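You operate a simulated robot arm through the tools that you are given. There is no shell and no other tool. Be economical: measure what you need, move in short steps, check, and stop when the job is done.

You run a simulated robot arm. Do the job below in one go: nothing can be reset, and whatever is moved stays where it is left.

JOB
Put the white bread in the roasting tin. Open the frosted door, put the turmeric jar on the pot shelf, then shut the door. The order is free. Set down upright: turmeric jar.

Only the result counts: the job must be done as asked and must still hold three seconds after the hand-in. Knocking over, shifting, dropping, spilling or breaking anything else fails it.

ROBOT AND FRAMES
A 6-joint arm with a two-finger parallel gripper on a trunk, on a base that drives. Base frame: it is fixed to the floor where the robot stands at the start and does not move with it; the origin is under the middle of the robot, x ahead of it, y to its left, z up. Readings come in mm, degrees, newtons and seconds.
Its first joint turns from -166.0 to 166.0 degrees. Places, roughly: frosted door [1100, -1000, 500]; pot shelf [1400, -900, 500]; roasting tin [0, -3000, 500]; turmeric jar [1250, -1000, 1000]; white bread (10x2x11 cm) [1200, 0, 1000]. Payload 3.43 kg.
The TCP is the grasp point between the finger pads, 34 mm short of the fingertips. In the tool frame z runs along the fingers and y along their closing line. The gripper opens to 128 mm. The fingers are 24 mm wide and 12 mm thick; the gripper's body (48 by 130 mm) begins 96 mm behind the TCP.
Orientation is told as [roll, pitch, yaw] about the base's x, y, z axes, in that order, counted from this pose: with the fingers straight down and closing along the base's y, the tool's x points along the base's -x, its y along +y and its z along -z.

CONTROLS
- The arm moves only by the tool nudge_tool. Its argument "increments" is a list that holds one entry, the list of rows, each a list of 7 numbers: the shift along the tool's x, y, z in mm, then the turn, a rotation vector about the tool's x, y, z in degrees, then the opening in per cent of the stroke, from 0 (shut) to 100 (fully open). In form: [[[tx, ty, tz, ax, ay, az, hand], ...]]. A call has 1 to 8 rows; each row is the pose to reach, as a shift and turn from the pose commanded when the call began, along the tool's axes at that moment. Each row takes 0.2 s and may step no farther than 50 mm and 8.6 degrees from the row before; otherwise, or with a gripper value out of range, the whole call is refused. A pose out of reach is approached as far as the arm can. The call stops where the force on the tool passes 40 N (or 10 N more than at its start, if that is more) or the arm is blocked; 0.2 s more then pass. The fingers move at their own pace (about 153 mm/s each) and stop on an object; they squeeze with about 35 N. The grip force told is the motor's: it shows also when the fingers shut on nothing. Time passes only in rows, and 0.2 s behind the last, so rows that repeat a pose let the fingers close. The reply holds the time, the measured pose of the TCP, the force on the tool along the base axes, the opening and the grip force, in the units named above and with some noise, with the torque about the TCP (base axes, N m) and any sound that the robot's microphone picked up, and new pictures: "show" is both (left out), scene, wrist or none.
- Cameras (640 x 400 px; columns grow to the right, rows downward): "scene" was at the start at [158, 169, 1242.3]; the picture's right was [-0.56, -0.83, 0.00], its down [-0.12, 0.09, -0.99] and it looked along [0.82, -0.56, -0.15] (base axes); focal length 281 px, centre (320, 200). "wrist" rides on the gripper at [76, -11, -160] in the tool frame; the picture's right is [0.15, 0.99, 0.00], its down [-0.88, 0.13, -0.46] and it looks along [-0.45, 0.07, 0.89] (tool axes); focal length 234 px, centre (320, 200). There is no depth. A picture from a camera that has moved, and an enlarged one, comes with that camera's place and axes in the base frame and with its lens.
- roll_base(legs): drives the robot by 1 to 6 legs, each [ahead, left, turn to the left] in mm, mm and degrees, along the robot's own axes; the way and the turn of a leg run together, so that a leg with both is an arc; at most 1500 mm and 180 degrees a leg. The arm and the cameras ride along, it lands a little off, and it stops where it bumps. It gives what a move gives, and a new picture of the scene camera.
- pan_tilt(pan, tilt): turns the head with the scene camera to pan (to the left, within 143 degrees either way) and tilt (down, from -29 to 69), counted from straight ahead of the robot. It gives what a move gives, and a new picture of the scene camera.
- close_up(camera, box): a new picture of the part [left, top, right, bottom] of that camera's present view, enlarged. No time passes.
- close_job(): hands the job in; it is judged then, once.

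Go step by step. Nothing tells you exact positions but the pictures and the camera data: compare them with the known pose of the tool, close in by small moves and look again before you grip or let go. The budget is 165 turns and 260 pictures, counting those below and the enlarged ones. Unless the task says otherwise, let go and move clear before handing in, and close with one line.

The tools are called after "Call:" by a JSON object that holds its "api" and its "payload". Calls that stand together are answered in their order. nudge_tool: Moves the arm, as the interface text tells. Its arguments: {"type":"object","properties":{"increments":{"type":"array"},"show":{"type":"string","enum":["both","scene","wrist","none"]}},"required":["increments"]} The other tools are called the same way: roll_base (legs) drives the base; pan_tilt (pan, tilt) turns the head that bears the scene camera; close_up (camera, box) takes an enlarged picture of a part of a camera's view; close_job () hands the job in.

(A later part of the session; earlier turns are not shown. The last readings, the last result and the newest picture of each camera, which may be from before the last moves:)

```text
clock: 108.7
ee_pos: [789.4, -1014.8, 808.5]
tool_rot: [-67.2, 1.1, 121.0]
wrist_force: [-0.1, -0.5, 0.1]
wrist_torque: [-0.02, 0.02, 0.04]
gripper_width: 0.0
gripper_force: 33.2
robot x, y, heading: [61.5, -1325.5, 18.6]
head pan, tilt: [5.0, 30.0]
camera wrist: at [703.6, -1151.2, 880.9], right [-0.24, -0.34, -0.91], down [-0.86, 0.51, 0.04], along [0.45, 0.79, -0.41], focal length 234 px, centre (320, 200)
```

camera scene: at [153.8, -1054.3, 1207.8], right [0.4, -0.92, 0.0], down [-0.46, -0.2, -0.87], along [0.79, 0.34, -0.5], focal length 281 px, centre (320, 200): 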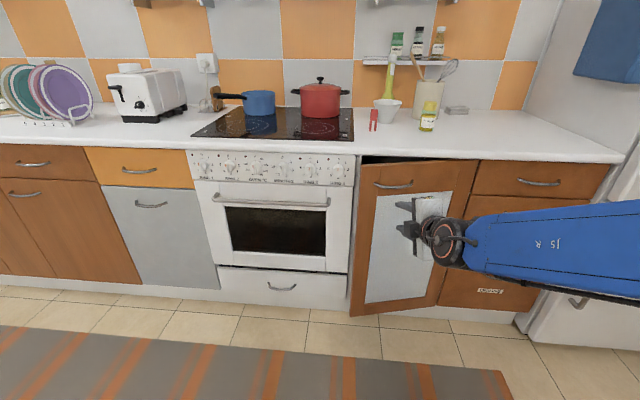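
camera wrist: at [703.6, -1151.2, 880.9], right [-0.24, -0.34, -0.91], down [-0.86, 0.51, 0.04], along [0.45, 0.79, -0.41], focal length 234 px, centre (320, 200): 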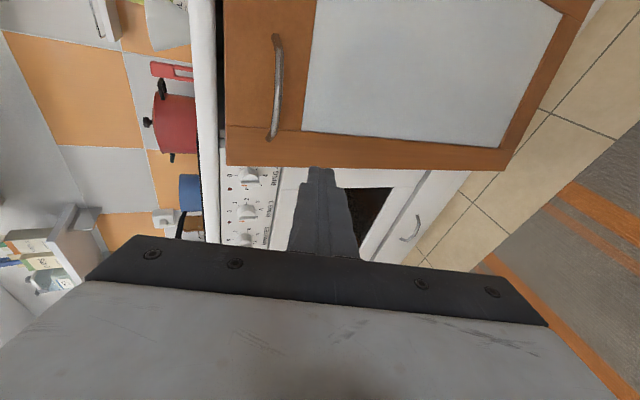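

The door is open about 17°. I'll turn the hand vertical again and hook the closed fingers behind the door's free edge from above.

Call:
{"api": "nudge_tool", "payload": {"increments": [[[0, -20, -20, -8.5, 0, 0, 0], [0, -40, -35, -17, 0, 0, 0], [0, -60, -45, -25.5, 0, 0, 0], [0, -85, -52, -34, 0, 0, 0], [0, -110, -58, -42.5, 0, 0, 0], [0, -130, -64, -51, 0, 0, 0], [0, -150, -66, -59.5, 0, 0, 0], [0, -165, -70, -67, 0, 0, 0]]], "show": "wrist"}}

```text
clock: 110.5
ee_pos: [785.8, -1013.7, 987.6]
tool_rot: [-0.2, 1.1, 121.1]
wrist_force: [-0.6, -0.4, 1.5]
wrist_torque: [0.04, -0.02, 0.02]
gripper_width: 0.0
gripper_force: 33.6
out of reach, approached as far as the arm can: row 1, 2
robot x, y, heading: [61.6, -1325.8, 18.5]
head pan, tilt: [5.0, 30.0]
camera wrist: at [831.1, -1069.4, 1148.1], right [-0.77, -0.64, 0.0], down [-0.57, 0.69, 0.44], along [-0.28, 0.34, -0.9], focal length 234 px, centre (320, 200)
```

wrist: 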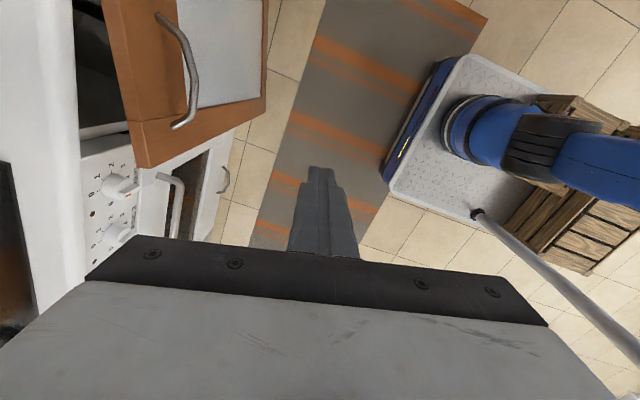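

Call:
{"api": "close_up", "payload": {"camera": "wrist", "box": [50, 0, 290, 200]}}

```text
2.00 times, centred on (170, 100) of wrist
camera zoom: at [831.1, -1069.4, 1148.1], right [-0.77, -0.64, 0.0], down [-0.57, 0.69, 0.44], along [-0.28, 0.34, -0.9], focal length 468 px, centre (620, 400)
```

zoom: 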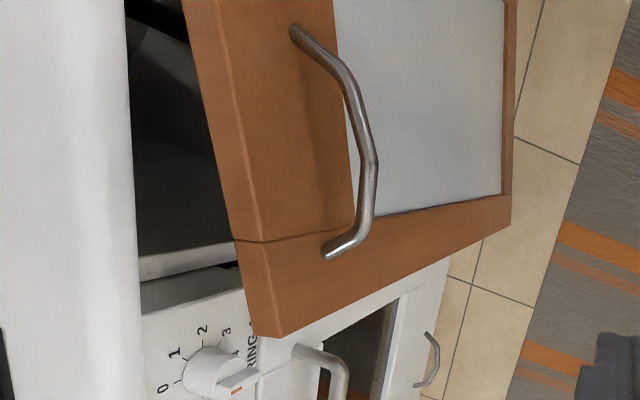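

The top gap is too narrow; instead I re-grip the handle from this better stance and pull on. Pitching the hand again and approaching the bar at about [965, -964, 803].

Call:
{"api": "nudge_tool", "payload": {"increments": [[[0, 0, 20, 8.5, 0, 0, 40], [0, 0, 40, 17, 0, 0, 40], [5, -10, 60, 25.5, 0, 0, 40], [15, -20, 80, 34, 0, 0, 40], [25, -35, 100, 42.5, 0, 0, 40], [35, -50, 120, 51, 0, 0, 40], [43, -65, 138, 59.5, 0, 0, 40], [48, -76, 150, 68, 0, 0, 40]]], "show": "wrist"}}

Call:
{"api": "close_up", "payload": {"camera": "wrist", "box": [200, 60, 440, 240]}}

```text
clock: 112.3
ee_pos: [877.8, -1018.3, 839.1]
tool_rot: [-68.4, 1.1, 121.0]
wrist_force: [-1.3, -0.2, 1.5]
wrist_torque: [-0.02, 0.0, -0.03]
gripper_width: 51.0
gripper_force: 0.0
out of reach, approached as far as the arm can: row 7
robot x, y, heading: [60.1, -1323.3, 18.5]
head pan, tilt: [5.0, 30.0]
camera wrist: at [791.0, -1154.7, 908.9], right [-0.23, -0.33, -0.92], down [-0.86, 0.51, 0.03], along [0.46, 0.79, -0.4], focal length 234 px, centre (320, 200)
```

wrist: 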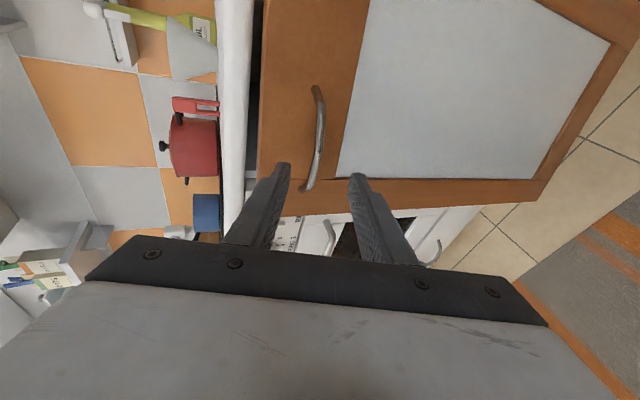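

```text
2.22 times, centred on (320, 150) of wrist
camera zoom: at [791.0, -1154.7, 908.9], right [-0.23, -0.33, -0.92], down [-0.86, 0.51, 0.03], along [0.46, 0.79, -0.4], focal length 520 px, centre (320, 311)
```

zoom: 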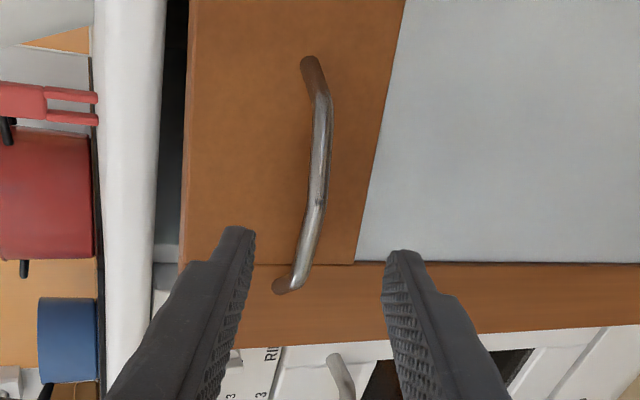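

Call:
{"api": "nudge_tool", "payload": {"increments": [[[0, -1, 35, 0, 0, 0, 40], [-1, -2, 70, 0, 0, 0, 40], [-2, -3, 98, 0, 0, 0, 40]]], "show": "wrist"}}

Call:
{"api": "close_up", "payload": {"camera": "wrist", "box": [200, 60, 440, 240]}}

```text
clock: 113.1
ee_pos: [955.6, -967.8, 803.7]
tool_rot: [-68.2, 1.1, 121.1]
wrist_force: [-0.3, 0.2, 0.9]
wrist_torque: [-0.02, -0.02, 0.0]
gripper_width: 51.1
gripper_force: 0.1
robot x, y, heading: [62.4, -1323.4, 18.1]
head pan, tilt: [5.0, 30.0]
camera wrist: at [870.3, -1105.3, 873.8], right [-0.23, -0.33, -0.92], down [-0.86, 0.51, 0.03], along [0.46, 0.79, -0.4], focal length 234 px, centre (320, 200)
```

wrist: 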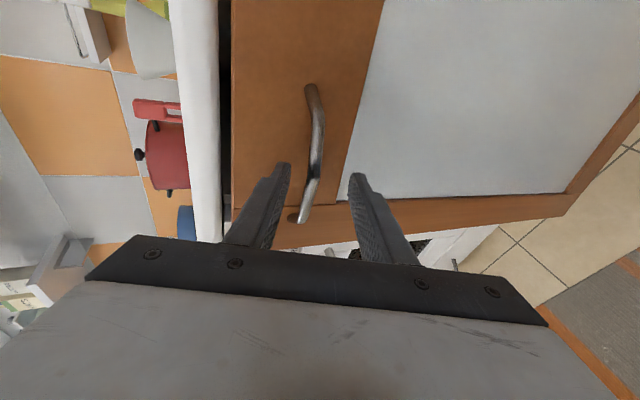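

```text
2.22 times, centred on (320, 150) of wrist
camera zoom: at [870.3, -1105.3, 873.8], right [-0.23, -0.33, -0.92], down [-0.86, 0.51, 0.03], along [0.46, 0.79, -0.4], focal length 520 px, centre (320, 311)
```

zoom: 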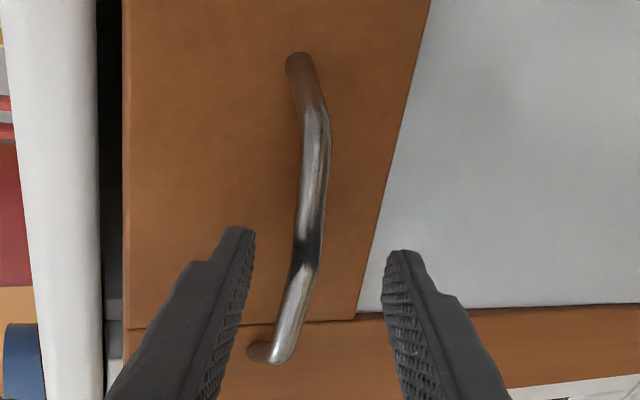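

Call:
{"api": "nudge_tool", "payload": {"increments": [[[0, -3, 7, 0, 0, 0, 40], [0, -4, 13, 0, 0, 0, 40], [0, -4, 13, 0, 0, 0, 0], [0, -4, 13, 0, 0, 0, 0], [0, -4, 13, 0, 0, 0, 0]]], "show": "wrist"}}

```text
clock: 114.3
ee_pos: [967.2, -960.3, 803.5]
tool_rot: [-68.2, 1.2, 121.1]
wrist_force: [0.4, -0.8, 0.3]
wrist_torque: [0.0, 0.02, -0.03]
gripper_width: 0.0
gripper_force: 32.8
robot x, y, heading: [63.3, -1327.0, 18.1]
head pan, tilt: [5.0, 30.0]
camera wrist: at [881.8, -1097.8, 872.9], right [-0.23, -0.33, -0.92], down [-0.86, 0.51, 0.03], along [0.46, 0.79, -0.4], focal length 234 px, centre (320, 200)
```

wrist: 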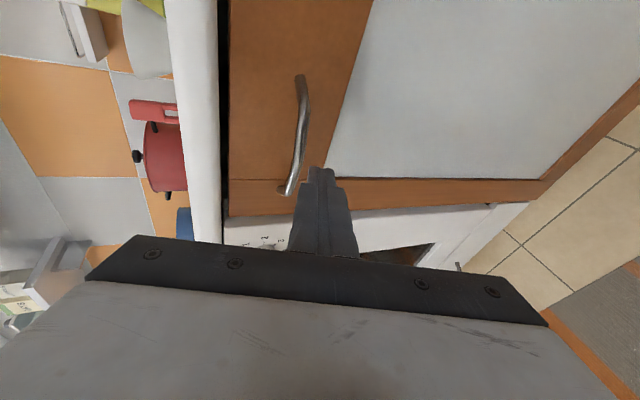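

The fingers slipped off in front of the bar. Reopen and judge the remaining distance.

Call:
{"api": "nudge_tool", "payload": {"increments": [[[0, 0, -15, 0, 0, 0, 40], [0, 0, -15, 0, 0, 0, 40]]], "show": "none"}}

Call:
{"api": "close_up", "payload": {"camera": "wrist", "box": [200, 60, 440, 240]}}

Call:
{"api": "close_up", "payload": {"camera": "scene", "box": [330, 140, 500, 340]}}

```text
clock: 114.9
ee_pos: [955.3, -967.7, 807.7]
tool_rot: [-68.2, 1.1, 121.1]
wrist_force: [-0.9, 0.0, 0.2]
wrist_torque: [-0.01, -0.02, 0.0]
gripper_width: 51.2
gripper_force: 0.0
robot x, y, heading: [64.5, -1321.8, 18.6]
head pan, tilt: [5.0, 30.0]
```

```text
2.22 times, centred on (320, 150) of wrist
camera zoom: at [868.9, -1104.8, 878.4], right [-0.23, -0.33, -0.92], down [-0.86, 0.51, 0.03], along [0.46, 0.79, -0.4], focal length 520 px, centre (320, 311)
```

zoom: 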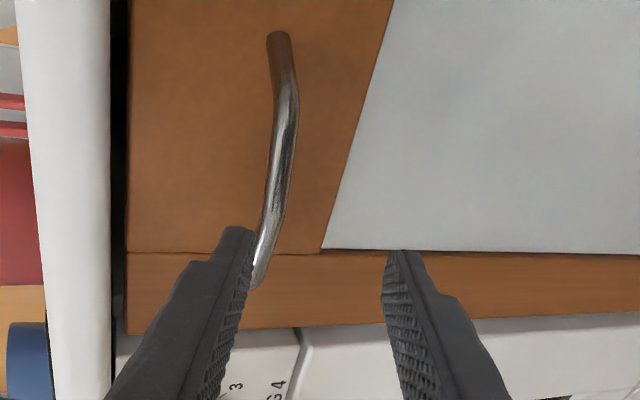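

```text
2.00 times, centred on (415, 240) of scene
camera zoom: at [153.9, -1054.3, 1207.8], right [0.4, -0.92, 0.0], down [-0.46, -0.2, -0.87], along [0.79, 0.34, -0.5], focal length 562 px, centre (130, 120)
```

zoom: 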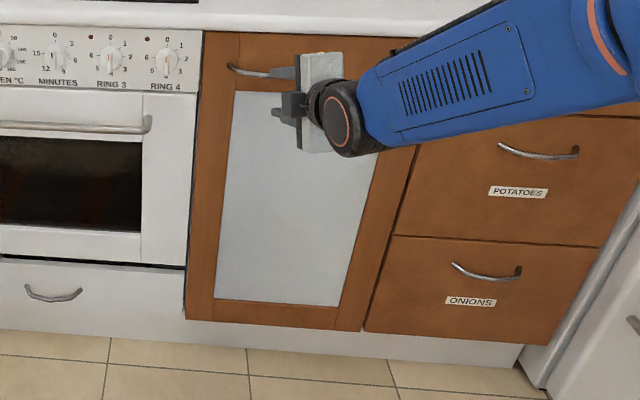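

The door got pushed nearly shut again. I repeat the proven grip pose squarely, now with the base further back so the whole pull stays in reach.

Call:
{"api": "nudge_tool", "payload": {"increments": [[[0, 0, -30, 0, 7, 2.8, 35], [0, 0, -60, 0, 13.9, 5.5, 35]]], "show": "none"}}

Call:
{"api": "nudge_tool", "payload": {"increments": [[[-10, -10, 20, 0, 0, 0, 35], [-22, -22, 40, 0, 0, 0, 35], [-22, -22, 70, 0, 0, 0, 35], [-22, -22, 95, 0, 0, 0, 35]]], "show": "none"}}

Call:
{"api": "close_up", "payload": {"camera": "wrist", "box": [200, 80, 440, 260]}}

```text
clock: 115.5
ee_pos: [907.9, -995.1, 829.7]
tool_rot: [-68.7, 1.4, 106.2]
wrist_force: [-1.1, -0.5, -0.6]
wrist_torque: [0.04, -0.02, -0.02]
gripper_width: 44.9
gripper_force: 0.1
robot x, y, heading: [64.7, -1325.5, 18.5]
head pan, tilt: [5.0, 30.0]
```

```text
clock: 116.5
ee_pos: [995.0, -950.4, 817.5]
tool_rot: [-68.6, 1.1, 106.1]
wrist_force: [0.2, 0.0, 0.6]
wrist_torque: [-0.02, 0.01, -0.02]
gripper_width: 44.8
gripper_force: 0.0
robot x, y, heading: [63.7, -1327.8, 18.3]
head pan, tilt: [5.0, 30.0]
```

```text
2.22 times, centred on (320, 170) of wrist
camera zoom: at [875.3, -1060.4, 886.5], right [-0.3, -0.26, -0.92], down [-0.7, 0.72, 0.03], along [0.65, 0.65, -0.4], focal length 520 px, centre (320, 267)
```

zoom: 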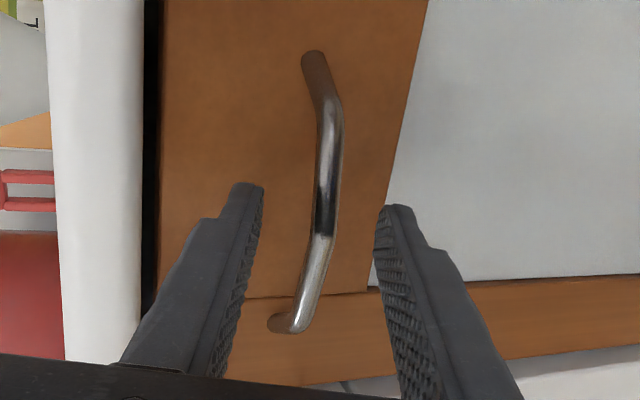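

Call:
{"api": "nudge_tool", "payload": {"increments": [[[0, 1, 15, 0, 0, 0, 35], [0, 1, 28, 0, 0, 0, 35], [0, 1, 28, 0, 0, 0, 0], [0, 1, 28, 0, 0, 0, 0], [0, 1, 28, 0, 0, 0, 0]]], "show": "none"}}

```text
clock: 117.7
ee_pos: [1020.1, -942.3, 805.3]
tool_rot: [-68.5, 1.1, 106.3]
wrist_force: [-0.6, 2.8, -6.6]
wrist_torque: [0.71, 0.27, 0.17]
gripper_width: 10.7
gripper_force: 44.2
robot x, y, heading: [59.9, -1326.8, 18.4]
head pan, tilt: [5.0, 30.0]
```

Gripped again. Pull along a slightly tighter arc, checking the forces.

Call:
{"api": "nudge_tool", "payload": {"increments": [[[2.2, 4, -10, 0, -2.8, -1.1, 0], [5, 8, -20.2, 0, -5.6, -2.2, 0], [8.4, 12, -30, 0, -8.4, -3.3, 0]]], "show": "none"}}

```text
clock: 118.5
ee_pos: [990.2, -960.4, 804.7]
tool_rot: [-68.2, 1.1, 115.2]
wrist_force: [-4.9, -0.7, -11.2]
wrist_torque: [0.38, 0.36, -1.58]
gripper_width: 11.1
gripper_force: 44.9
robot x, y, heading: [63.3, -1326.9, 18.3]
head pan, tilt: [5.0, 30.0]
```

Call:
{"api": "nudge_tool", "payload": {"increments": [[[3, 5.4, -13.6, 0, -1.5, -0.6, 0], [6.8, 10.7, -26.9, 0, -4.2, -1.7, 0], [11.5, 15.9, -39.9, 0, -7.4, -2.9, 0]]], "show": "none"}}

```text
clock: 119.3
ee_pos: [958.3, -984.7, 804.9]
tool_rot: [-68.1, 1.0, 122.5]
wrist_force: [-8.4, 1.1, -3.9]
wrist_torque: [0.46, 0.42, -1.47]
gripper_width: 10.9
gripper_force: 44.7
robot x, y, heading: [62.6, -1325.1, 18.4]
head pan, tilt: [5.0, 30.0]
stopped in row 3: the force on the tool passed its limit (the readings are from after the stop); the commanded pose is now the measured one
```

Call:
{"api": "nudge_tool", "payload": {"increments": [[[2.3, 4.9, -12.3, 0, -2.4, -0.9, 0], [5.3, 9.7, -24.4, 0, -5.2, -2, 0], [8.9, 14.5, -36.4, 0, -8, -3.1, 0], [13.2, 19.2, -48.2, 0, -10.8, -4.2, 0], [18.2, 23.8, -59.7, 0, -13.5, -5.3, 0]]], "show": "scene"}}

```text
clock: 120.5
ee_pos: [914.3, -1036.2, 804.8]
tool_rot: [-67.8, 0.9, 137.0]
wrist_force: [3.3, -9.3, -19.4]
wrist_torque: [0.2, 0.53, -1.5]
gripper_width: 10.6
gripper_force: 44.6
robot x, y, heading: [61.3, -1324.5, 18.5]
head pan, tilt: [5.0, 30.0]
camera scene: at [154.3, -1054.2, 1207.8], right [0.4, -0.92, 0.0], down [-0.46, -0.2, -0.87], along [0.79, 0.34, -0.5], focal length 281 px, centre (320, 200)
```

scene: 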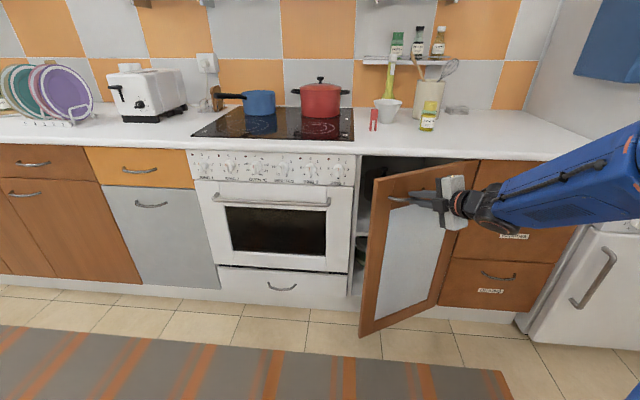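

The door is about 31° open. Continue the same arc.

Call:
{"api": "nudge_tool", "payload": {"increments": [[[2.3, 6, -11.8, 0, -2.4, -0.9, 0], [5.3, 10.8, -23.9, 0, -5.2, -2, 0], [8.9, 15.6, -35.9, 0, -8, -3.1, 0], [13.2, 20.3, -47.7, 0, -10.8, -4.2, 0], [18.2, 24.9, -59.2, 0, -13.5, -5.3, 0]]], "show": "scene"}}

```text
clock: 121.7
ee_pos: [883.5, -1094.2, 804.9]
tool_rot: [-67.7, 0.8, 151.5]
wrist_force: [6.6, -7.2, -8.2]
wrist_torque: [0.12, 0.54, -1.55]
gripper_width: 11.1
gripper_force: 44.5
robot x, y, heading: [63.0, -1321.9, 18.2]
head pan, tilt: [5.0, 30.0]
camera scene: at [153.9, -1054.3, 1207.8], right [0.4, -0.92, 0.0], down [-0.46, -0.2, -0.87], along [0.79, 0.34, -0.5], focal length 281 px, centre (320, 200)
```

scene: 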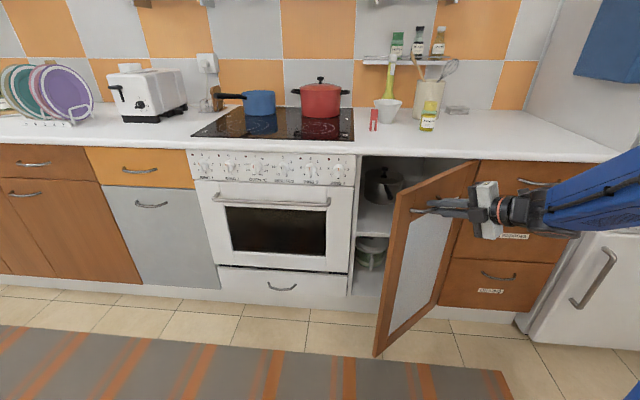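

Call:
{"api": "nudge_tool", "payload": {"increments": [[[2.3, 5.5, -12, 0, -2.4, -0.9, 0], [5.3, 10.3, -24.1, 0, -5.2, -2, 0], [8.9, 15.1, -36.1, 0, -8, -3.1, 0], [13.2, 19.8, -47.9, 0, -10.8, -4.2, 0], [18.2, 24.4, -59.4, 0, -13.5, -5.3, 0]]], "show": "none"}}

Call:
{"api": "nudge_tool", "payload": {"increments": [[[2.3, 5.5, -12, 0, -2.4, -0.9, 0], [5.3, 10.3, -24.1, 0, -5.2, -2, 0], [8.9, 15.1, -36.1, 0, -8, -3.1, 0], [13.2, 19.8, -47.9, 0, -10.8, -4.2, 0], [18.2, 24.4, -59.4, 0, -13.5, -5.3, 0]]], "show": "scene"}}

```text
clock: 122.9
ee_pos: [867.9, -1159.2, 805.7]
tool_rot: [-67.5, 0.4, 166.1]
wrist_force: [0.5, -4.5, -6.4]
wrist_torque: [0.02, 0.6, -1.39]
gripper_width: 10.9
gripper_force: 44.7
robot x, y, heading: [65.1, -1325.4, 18.2]
head pan, tilt: [5.0, 30.0]
```

```text
clock: 123.9
ee_pos: [867.5, -1207.0, 804.7]
tool_rot: [-67.4, 0.0, 176.5]
wrist_force: [-3.4, -1.8, 3.3]
wrist_torque: [0.15, 0.97, -0.4]
gripper_width: 10.9
gripper_force: 44.6
robot x, y, heading: [64.4, -1326.0, 18.3]
head pan, tilt: [5.0, 30.0]
stopped in row 4: the force on the tool passed its limit (the readings are from after the stop); the commanded pose is now the measured one
camera scene: at [152.9, -1054.3, 1207.9], right [0.4, -0.92, 0.0], down [-0.46, -0.2, -0.87], along [0.79, 0.34, -0.5], focal length 281 px, centre (320, 200)
```

scene: 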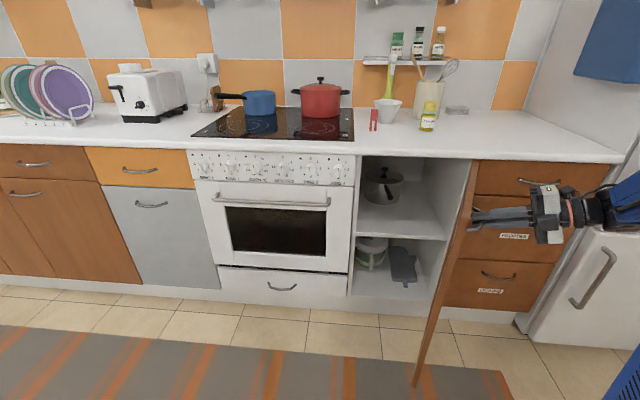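

The door is about 72° open, showing the pot shelf with a free spot right of the pot. Release the handle and retreat upward.

Call:
{"api": "nudge_tool", "payload": {"increments": [[[0, 0, 0, 0, 0, 0, 40], [0, 0, 0, 0, 0, 0, 40], [0, 0, -30, 0, 0, 0, 40], [0, 0, -60, 0, 0, 0, 40], [0, -37, -75, -8, 0, 0, 40], [0, -74, -90, -16, 0, 0, 40], [0, -111, -105, -24, 0, 0, 40], [0, -148, -120, -32, 0, 0, 40]]], "show": "both"}}

```text
clock: 125.7
ee_pos: [862.8, -1260.8, 989.6]
tool_rot: [-35.3, 0.0, 176.4]
wrist_force: [0.7, -0.2, 0.2]
wrist_torque: [-0.01, -0.02, 0.03]
gripper_width: 51.2
gripper_force: 0.0
robot x, y, heading: [60.7, -1327.0, 18.3]
head pan, tilt: [5.0, 30.0]
camera scene: at [153.4, -1054.3, 1207.8], right [0.4, -0.92, 0.0], down [-0.46, -0.2, -0.87], along [0.79, 0.34, -0.5], focal length 281 px, centre (320, 200)
camera wrist: at [932.0, -1347.6, 1124.9], right [0.1, -0.81, -0.57], down [-0.9, -0.32, 0.3], along [-0.42, 0.49, -0.77], focal length 234 px, centre (320, 200)
```

scene: 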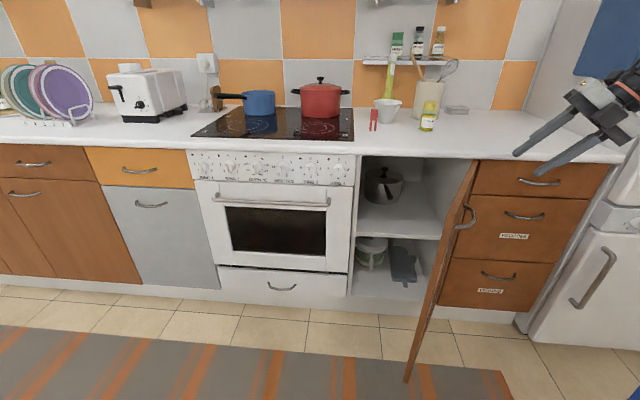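
wrist: 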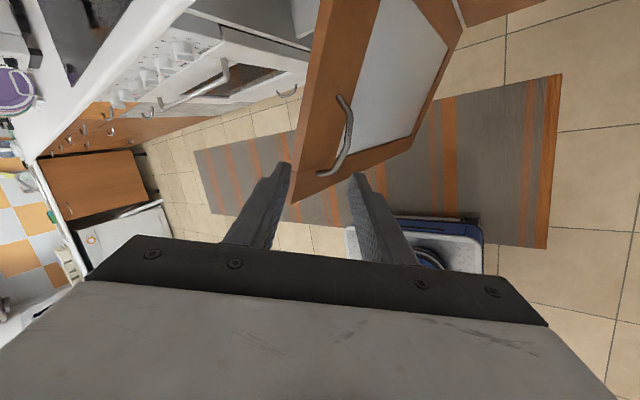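

The door is wide enough. Now I reorient the hand for the jar: level it, turn it, and pitch it 45° forward with fingers closing sideways.

Call:
{"api": "nudge_tool", "payload": {"increments": [[[0, -10, -15, -8.5, 0, 0, 60], [0, -20, -30, -17, 0, 0, 60], [0, -25, -40, -25.5, 0, 0, 60], [0, -30, -50, -35, 0, 0, 60]]], "show": "none"}}

Call:
{"api": "nudge_tool", "payload": {"increments": [[[0, 0, 0, 0, 0, -7, 60], [0, 0, 0, 0, 0, -14, 60], [0, 0, 0, 0, 0, -21, 60]]], "show": "none"}}

Call:
{"api": "nudge_tool", "payload": {"increments": [[[0, 0, 0, 0, 8, 0, 60], [0, 0, 0, 0, 16, 0, 60], [0, 0, 0, 0, 24, 0, 60], [0, 0, 0, 0, 32, 0, 60], [0, 0, 0, 0, 40, 0, 60], [0, 0, 0, 0, 45, 0, 60]]], "show": "scene"}}

```text
refused: row 4 steps farther than a row can; nothing moved
```

```text
clock: 126.5
ee_pos: [864.1, -1260.7, 988.0]
tool_rot: [-33.5, 12.1, -166.0]
wrist_force: [0.2, 0.0, 0.6]
wrist_torque: [0.02, 0.02, 0.0]
gripper_width: 76.8
gripper_force: 0.1
robot x, y, heading: [61.7, -1326.5, 18.1]
head pan, tilt: [5.0, 30.0]
```

```text
clock: 127.9
ee_pos: [864.1, -1261.8, 987.5]
tool_rot: [-51.5, 46.4, 159.2]
wrist_force: [0.7, 0.3, 0.6]
wrist_torque: [0.01, -0.01, 0.01]
gripper_width: 77.0
gripper_force: 0.1
robot x, y, heading: [63.0, -1323.8, 18.5]
head pan, tilt: [5.0, 30.0]
camera scene: at [153.2, -1054.2, 1207.8], right [0.4, -0.92, 0.0], down [-0.46, -0.2, -0.87], along [0.79, 0.34, -0.5], focal length 281 px, centre (320, 200)
```

scene: 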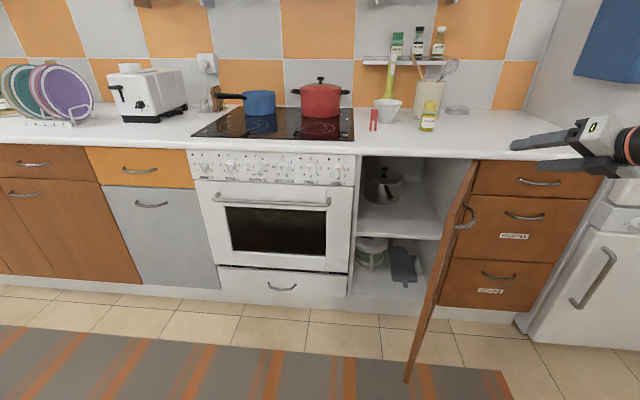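

One call was refused, so the tilt is off; I correct with the single composite rotation that remains.

Call:
{"api": "nudge_tool", "payload": {"increments": [[[0, 0, 0, -4.6, -2.5, -4.6, 60], [0, 0, 0, -9.2, -5, -9.2, 60], [0, 0, 0, -13.8, -7.5, -13.8, 60], [0, 0, 0, -18.5, -10, -18.5, 60], [0, 0, 0, -23.3, -12.6, -23.3, 60]]], "show": "both"}}

```text
clock: 129.1
ee_pos: [863.3, -1261.3, 987.9]
tool_rot: [0.0, 45.1, -162.3]
wrist_force: [-0.7, 0.5, -0.1]
wrist_torque: [-0.02, -0.02, -0.01]
gripper_width: 76.5
gripper_force: 0.1
robot x, y, heading: [64.0, -1323.6, 18.5]
head pan, tilt: [5.0, 30.0]
camera scene: at [153.1, -1054.2, 1207.8], right [0.4, -0.92, 0.0], down [-0.46, -0.2, -0.87], along [0.79, 0.34, -0.5], focal length 281 px, centre (320, 200)
camera wrist: at [801.9, -1267.4, 1153.4], right [0.4, -0.91, 0.1], down [-0.86, -0.41, -0.3], along [0.32, 0.03, -0.95], focal length 234 px, centre (320, 200)
```

scene: 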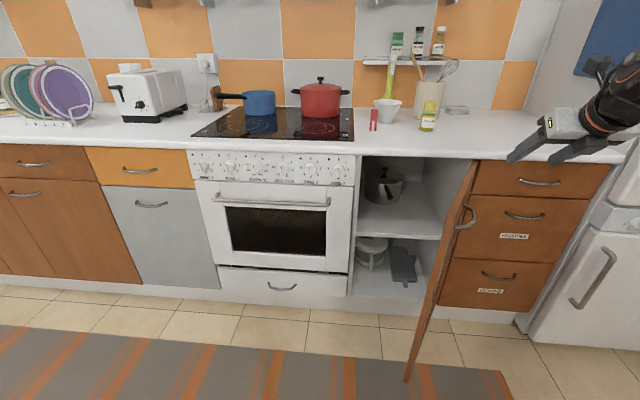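
wrist: 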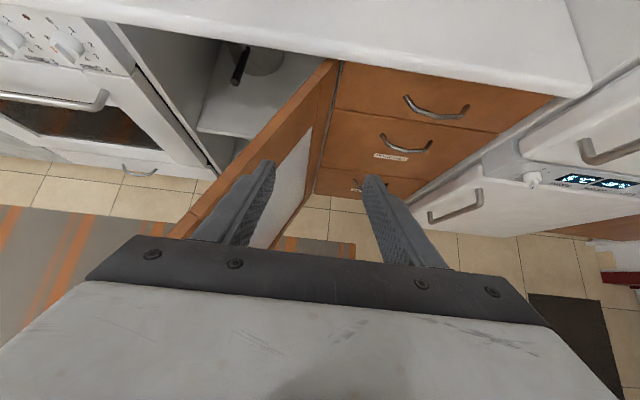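

The hand is now pitched 45° and square to the counter. Drive the base forward-left into position for the jar.

Call:
{"api": "roll_base", "payload": {"legs": [[310, 225, 0]]}}

Call:
{"api": "nudge_tool", "payload": {"increments": [[[0, 0, 0, 0, 0, 0, 75]]], "show": "wrist"}}

```text
clock: 131.6
ee_pos: [1083.9, -952.6, 987.8]
tool_rot: [-0.1, 45.1, -162.7]
wrist_force: [-0.1, 0.1, -0.6]
wrist_torque: [0.01, -0.02, 0.02]
gripper_width: 76.8
gripper_force: 0.0
robot x, y, heading: [281.7, -1014.6, 18.2]
head pan, tilt: [5.0, 30.0]
stopped in leg 1: the robot was blocked; the commanded pose is now the measured one
camera scene: at [372.7, -745.5, 1207.8], right [0.4, -0.92, 0.0], down [-0.46, -0.2, -0.87], along [0.8, 0.34, -0.5], focal length 281 px, centre (320, 200)
```

scene: 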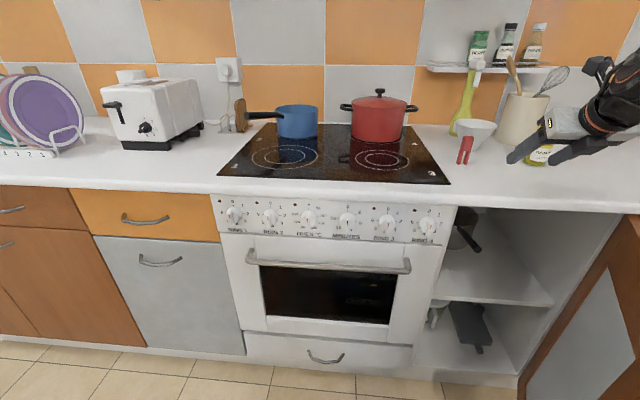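

```text
clock: 132.0
ee_pos: [1082.8, -952.6, 987.1]
tool_rot: [0.0, 45.1, -162.6]
wrist_force: [-0.4, -0.1, -0.4]
wrist_torque: [0.0, 0.0, -0.02]
gripper_width: 95.7
gripper_force: 0.1
robot x, y, heading: [281.1, -1019.3, 18.3]
head pan, tilt: [5.0, 30.0]
camera wrist: at [1021.6, -959.7, 1152.9], right [0.4, -0.91, 0.1], down [-0.86, -0.41, -0.3], along [0.32, 0.03, -0.95], focal length 234 px, centre (320, 200)
```

wrist: 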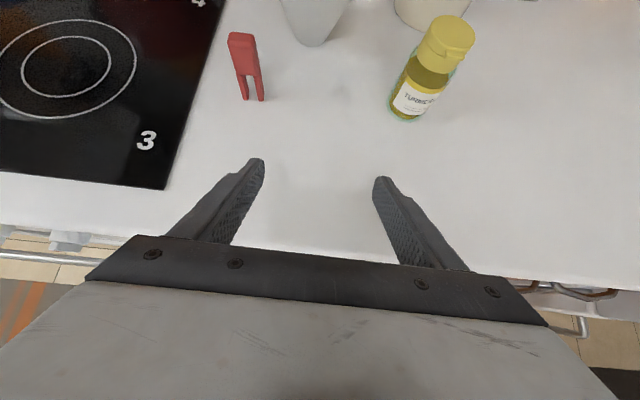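

The jar stands at about [1285, -1003], clear around it. Move to a pre-grasp 100 mm short of it.

Call:
{"api": "nudge_tool", "payload": {"increments": [[[25, 27, 13, 0, 0, 0, 75], [50, 54, 26, 0, 0, 0, 75], [75, 81, 39, 0, 0, 0, 75], [100, 107, 52, 0, 0, 0, 75]]], "show": "wrist"}}

Call:
{"api": "close_up", "payload": {"camera": "wrist", "box": [200, 40, 440, 240]}}

```text
clock: 133.0
ee_pos: [1217.5, -1023.7, 1022.8]
tool_rot: [-0.1, 45.1, -162.7]
wrist_force: [-0.2, 0.2, -0.1]
wrist_torque: [-0.03, 0.0, -0.03]
gripper_width: 96.1
gripper_force: 0.0
robot x, y, heading: [280.3, -1017.4, 18.4]
head pan, tilt: [5.0, 30.0]
camera wrist: at [1156.4, -1030.4, 1187.9], right [0.4, -0.91, 0.1], down [-0.86, -0.41, -0.3], along [0.32, 0.03, -0.95], focal length 234 px, centre (320, 200)
```

wrist: 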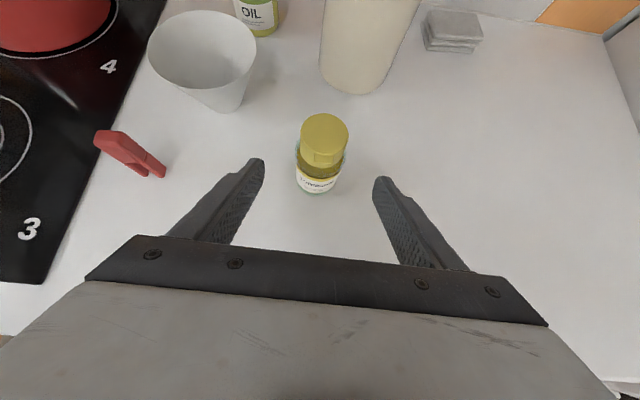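

```text
2.00 times, centred on (320, 140) of wrist
camera zoom: at [1156.4, -1030.4, 1187.9], right [0.4, -0.91, 0.1], down [-0.86, -0.41, -0.3], along [0.32, 0.03, -0.95], focal length 468 px, centre (320, 320)
```

zoom: 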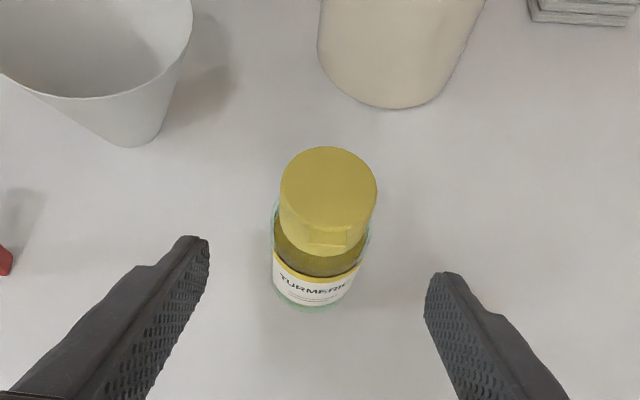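

Well centred. Advance and close on the jar.

Call:
{"api": "nudge_tool", "payload": {"increments": [[[0, 0, 32, 0, 0, 0, 75], [-3, 0, 64, 0, 0, 0, 75], [-6, 0, 95, 0, 0, 0, 75]]], "show": "wrist"}}

Call:
{"api": "nudge_tool", "payload": {"increments": [[[0, 0, 0, 0, 0, 0, 30], [0, 0, 0, 0, 0, 0, 25], [0, 0, 0, 0, 0, 0, 25]]], "show": "wrist"}}

```text
clock: 133.8
ee_pos: [1278.9, -1004.4, 949.9]
tool_rot: [0.0, 45.1, -162.6]
wrist_force: [-0.2, -0.3, 0.0]
wrist_torque: [-0.05, -0.02, -0.02]
gripper_width: 96.0
gripper_force: 0.1
robot x, y, heading: [279.2, -1015.9, 18.3]
head pan, tilt: [5.0, 30.0]
camera wrist: at [1216.9, -1011.1, 1115.4], right [0.4, -0.91, 0.1], down [-0.86, -0.41, -0.3], along [0.32, 0.03, -0.95], focal length 234 px, centre (320, 200)
```

wrist: 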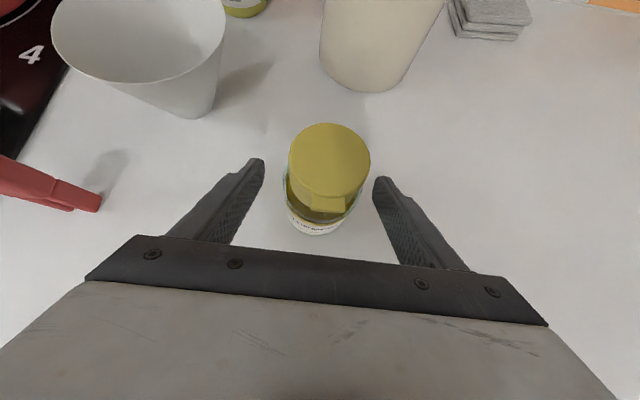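

```text
clock: 134.6
ee_pos: [1278.9, -1005.0, 949.1]
tool_rot: [-0.1, 45.1, -162.6]
wrist_force: [-0.3, 0.4, 0.2]
wrist_torque: [-0.01, 0.02, 0.0]
gripper_width: 53.3
gripper_force: 34.6
robot x, y, heading: [280.4, -1015.9, 18.6]
head pan, tilt: [5.0, 30.0]
camera wrist: at [1217.3, -1011.3, 1115.0], right [0.4, -0.91, 0.1], down [-0.86, -0.41, -0.3], along [0.32, 0.03, -0.95], focal length 234 px, centre (320, 200)
```

wrist: 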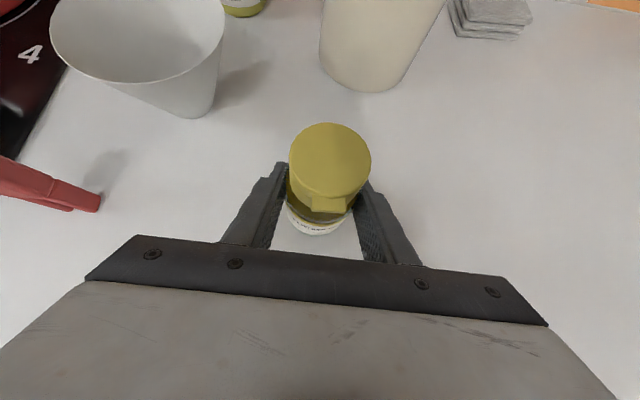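

Jar gripped (53 mm). Lift it straight up, then back the base away to the left.

Call:
{"api": "nudge_tool", "payload": {"increments": [[[18, 0, -18, 0, 0, 0, 25], [36, 0, -36, 0, 0, 0, 25], [55, 0, -55, 0, 0, 0, 25]]], "show": "wrist"}}

Call:
{"api": "roll_base", "payload": {"legs": [[-340, 110, 0]]}}

Call:
{"api": "pan_tilt", "payload": {"pan": -5, "tilt": 35}}

```text
clock: 135.4
ee_pos: [1278.7, -1006.3, 1028.0]
tool_rot: [-0.2, 45.0, -162.6]
wrist_force: [0.1, 0.3, -1.8]
wrist_torque: [0.0, 0.0, -0.01]
gripper_width: 53.0
gripper_force: 35.3
robot x, y, heading: [279.6, -1015.2, 18.7]
head pan, tilt: [5.0, 30.0]
camera wrist: at [1217.7, -1012.3, 1193.8], right [0.4, -0.91, 0.1], down [-0.86, -0.41, -0.3], along [0.32, 0.03, -0.95], focal length 234 px, centre (320, 200)
```

wrist: 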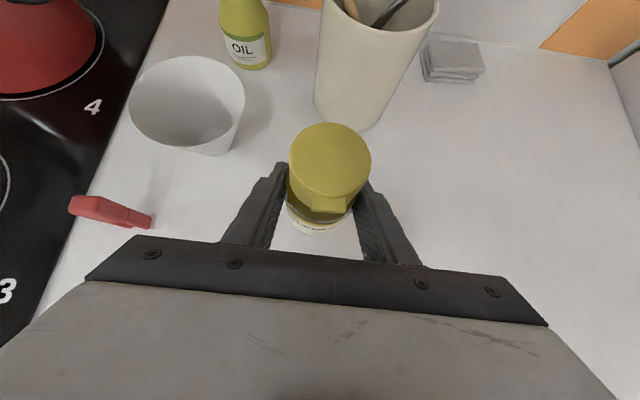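

```text
clock: 137.7
ee_pos: [925.1, -1003.7, 1028.4]
tool_rot: [0.0, 45.1, -162.5]
wrist_force: [-1.1, -0.3, -1.5]
wrist_torque: [-0.02, 0.0, -0.03]
gripper_width: 52.8
gripper_force: 35.1
robot x, y, heading: [-73.4, -1017.5, 18.5]
head pan, tilt: [5.0, 30.0]
camera scene: at [17.0, -747.1, 1207.8], right [0.4, -0.92, 0.0], down [-0.46, -0.2, -0.87], along [0.79, 0.35, -0.5], focal length 281 px, centre (320, 200)
```

scene: 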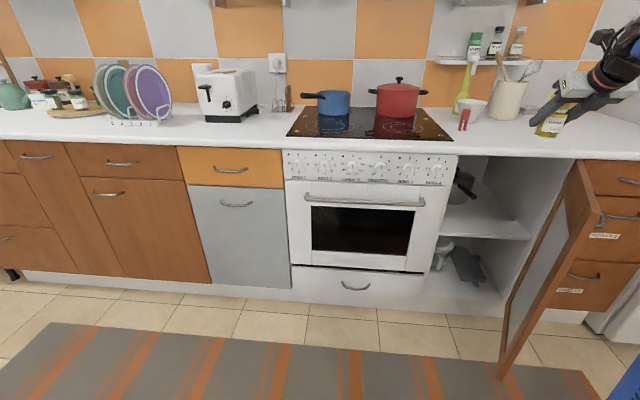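

```text
clock: 138.4
ee_pos: [924.6, -1004.7, 1029.7]
tool_rot: [-0.2, 45.1, -162.5]
wrist_force: [0.5, -0.4, -0.7]
wrist_torque: [-0.01, 0.01, 0.0]
gripper_width: 53.1
gripper_force: 35.4
robot x, y, heading: [-72.0, -1019.2, 18.1]
head pan, tilt: [-5.0, 35.0]
camera scene: at [19.7, -762.6, 1200.1], right [0.23, -0.97, 0.0], down [-0.56, -0.13, -0.82], along [0.8, 0.19, -0.57], focal length 281 px, centre (320, 200)
```

scene: 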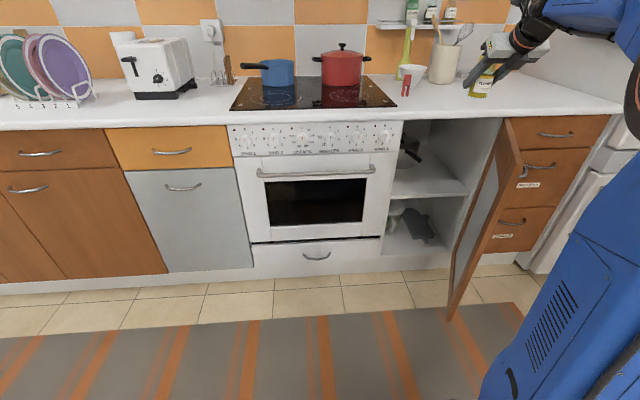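

Call:
{"api": "close_up", "payload": {"camera": "scene", "box": [370, 90, 550, 330]}}

```text
1.67 times, centred on (460, 210) of scene
camera zoom: at [19.7, -762.6, 1200.1], right [0.23, -0.97, 0.0], down [-0.56, -0.13, -0.82], along [0.8, 0.19, -0.57], focal length 469 px, centre (87, 183)
```

zoom: 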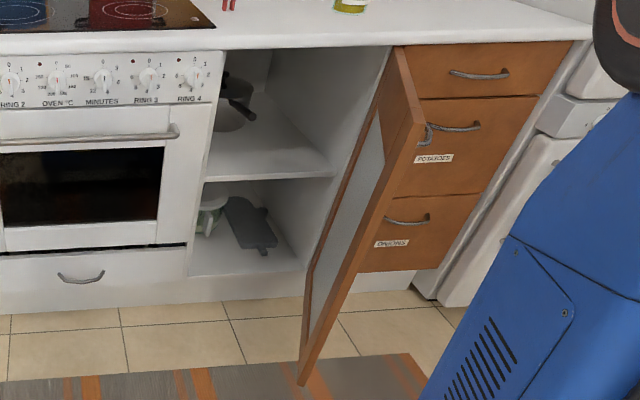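

The shelf's front edge is at z≈537, cabinet spans v≈1085–1421; the front is free of the pot. I lower the jar in front of the opening.

Call:
{"api": "nudge_tool", "payload": {"increments": [[[-35, 0, 35, 0, 0, 0, 25], [-70, 0, 70, 0, 0, 0, 25], [-105, 0, 105, 0, 0, 0, 25], [-140, 0, 140, 0, 0, 0, 25], [-175, 0, 175, 0, 0, 0, 25], [-210, 0, 210, 0, 0, 0, 25], [-245, 0, 245, 0, 0, 0, 25], [-280, 0, 280, 0, 0, 0, 25]]], "show": "both"}}

```text
clock: 140.2
ee_pos: [925.9, -1004.5, 630.5]
tool_rot: [-0.1, 45.1, -162.4]
wrist_force: [-1.0, -0.5, -0.9]
wrist_torque: [0.01, 0.07, -0.06]
gripper_width: 53.2
gripper_force: 34.7
robot x, y, heading: [-71.4, -1020.8, 18.6]
head pan, tilt: [-5.0, 35.0]
camera scene: at [19.3, -762.6, 1200.0], right [0.23, -0.97, 0.0], down [-0.56, -0.13, -0.82], along [0.8, 0.19, -0.57], focal length 281 px, centre (320, 200)
camera wrist: at [863.7, -1011.2, 796.1], right [0.4, -0.91, 0.1], down [-0.86, -0.41, -0.3], along [0.32, 0.03, -0.95], focal length 234 px, centre (320, 200)
```

scene: 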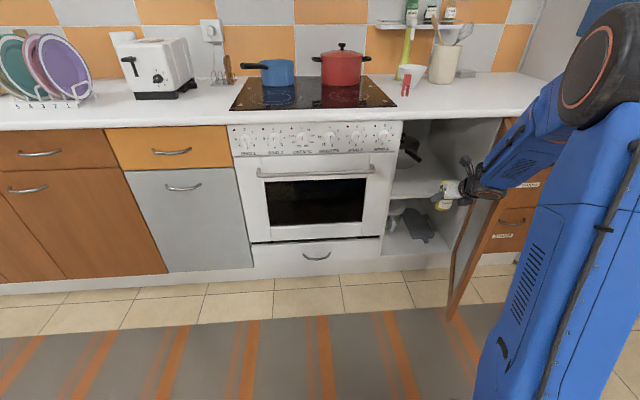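
wrist: 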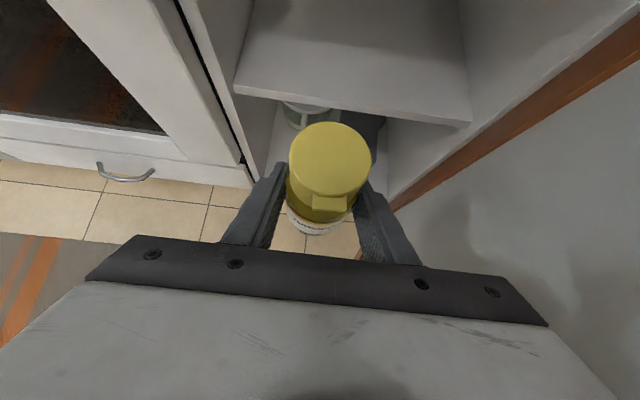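

The view down the shelf is clear. I drive forward 240 mm so the jar goes over the shelf.

Call:
{"api": "roll_base", "payload": {"legs": [[240, -15, 0]]}}

Call:
{"api": "nudge_tool", "payload": {"increments": [[[0, 0, 0, 0, 0, 0, 25]]], "show": "wrist"}}

```text
clock: 141.9
ee_pos: [1157.9, -952.1, 628.7]
tool_rot: [-0.2, 45.0, -163.0]
wrist_force: [-0.3, 0.7, -0.9]
wrist_torque: [-0.04, 0.03, 0.04]
gripper_width: 52.8
gripper_force: 34.9
robot x, y, heading: [154.7, -957.5, 18.0]
head pan, tilt: [-5.0, 35.0]
camera scene: at [253.6, -702.8, 1200.0], right [0.23, -0.97, 0.0], down [-0.56, -0.13, -0.82], along [0.8, 0.18, -0.57], focal length 281 px, centre (320, 200)
```

scene: 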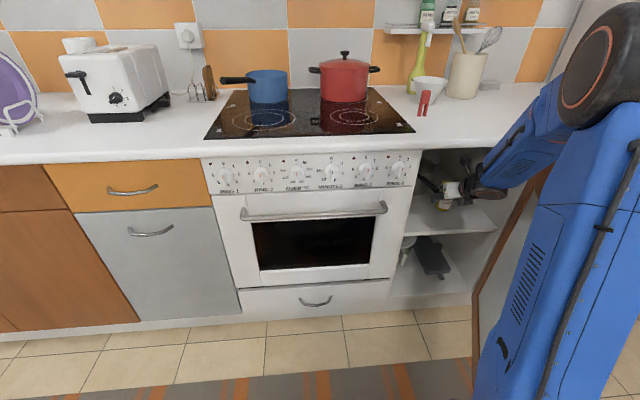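

```text
clock: 142.3
ee_pos: [1157.4, -951.0, 630.2]
tool_rot: [0.0, 45.1, -162.8]
wrist_force: [-0.9, -0.6, -0.7]
wrist_torque: [0.02, -0.04, 0.0]
gripper_width: 52.8
gripper_force: 35.0
robot x, y, heading: [158.7, -964.1, 18.0]
head pan, tilt: [-5.0, 35.0]
camera wrist: at [1096.0, -958.0, 795.8], right [0.39, -0.91, 0.1], down [-0.86, -0.4, -0.3], along [0.32, 0.03, -0.95], focal length 234 px, centre (320, 200)
```

wrist: 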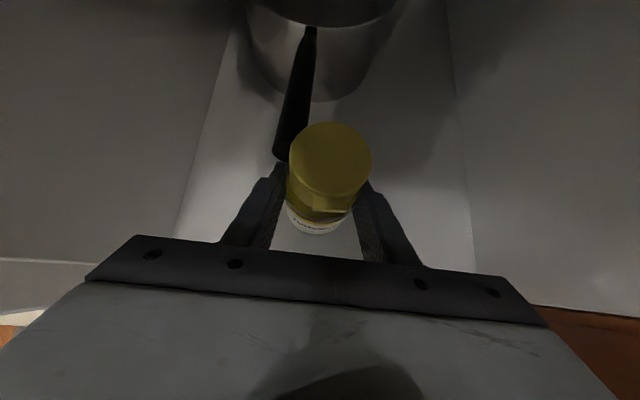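

Call:
{"api": "close_up", "payload": {"camera": "wrist", "box": [190, 0, 460, 260]}}

Call:
{"api": "close_up", "payload": {"camera": "scene", "box": [390, 140, 520, 250]}}

```text
1.54 times, centred on (325, 130) of wrist
camera zoom: at [1096.0, -958.0, 795.8], right [0.39, -0.91, 0.1], down [-0.86, -0.4, -0.3], along [0.32, 0.03, -0.95], focal length 360 px, centre (312, 308)
```

zoom: 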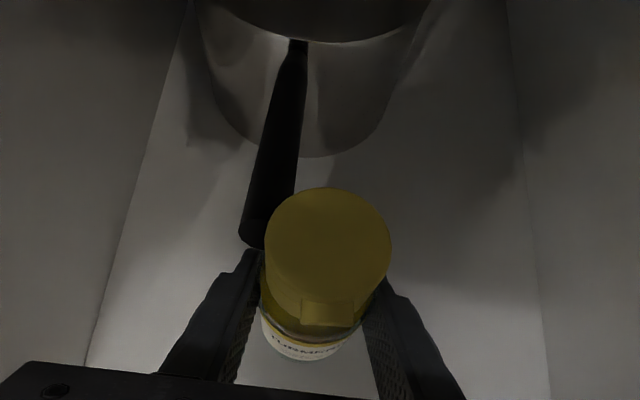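

```text
3.64 times, centred on (455, 195) of scene
camera zoom: at [253.6, -702.8, 1200.0], right [0.23, -0.97, 0.0], down [-0.56, -0.13, -0.82], along [0.8, 0.18, -0.57], focal length 1023 px, centre (-171, 218)
```

zoom: 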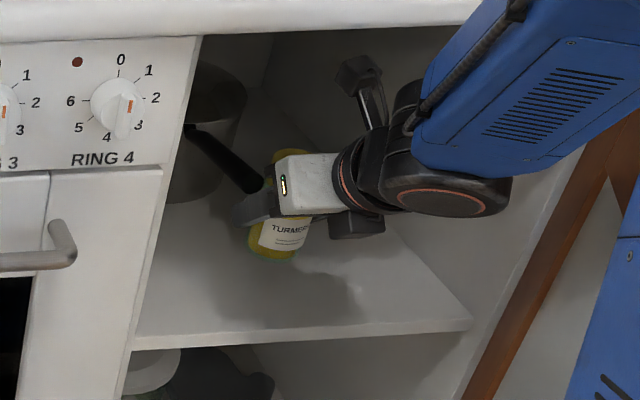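

The pot's handle tip (z≈660) is just left of the jar. I shift the jar right by 55 mm, away from it.

Call:
{"api": "nudge_tool", "payload": {"increments": [[[0, 18, 0, 0, 0, 0, 25], [0, 36, 0, 0, 0, 0, 25], [0, 55, 0, 0, 0, 0, 25]]], "show": "both"}}

```text
clock: 143.2
ee_pos: [1174.6, -1002.6, 629.5]
tool_rot: [-0.3, 45.1, -162.9]
wrist_force: [-0.2, 0.8, -1.6]
wrist_torque: [-0.03, -0.02, 0.0]
gripper_width: 52.9
gripper_force: 35.0
robot x, y, heading: [160.0, -954.4, 18.1]
head pan, tilt: [-5.0, 35.0]
camera scene: at [253.4, -702.7, 1200.0], right [0.23, -0.97, 0.0], down [-0.56, -0.13, -0.82], along [0.8, 0.19, -0.57], focal length 281 px, centre (320, 200)
camera wrist: at [1113.4, -1009.3, 795.7], right [0.39, -0.91, 0.1], down [-0.86, -0.4, -0.3], along [0.32, 0.03, -0.95], focal length 234 px, centre (320, 200)
```

scene: 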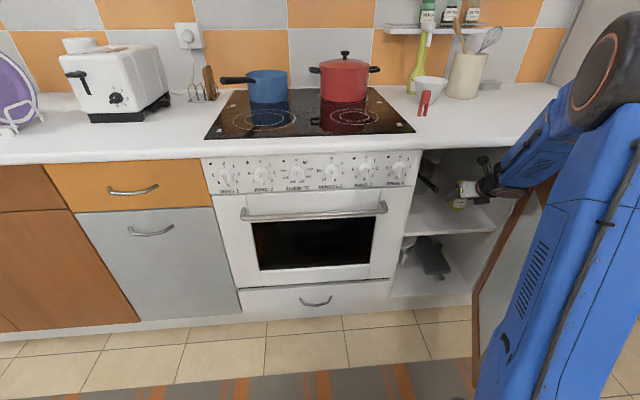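
wrist: 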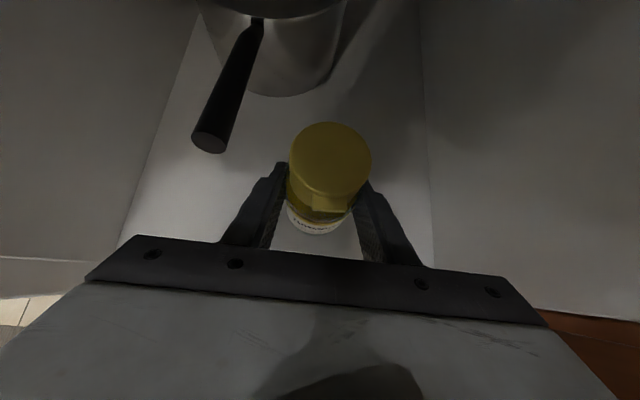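

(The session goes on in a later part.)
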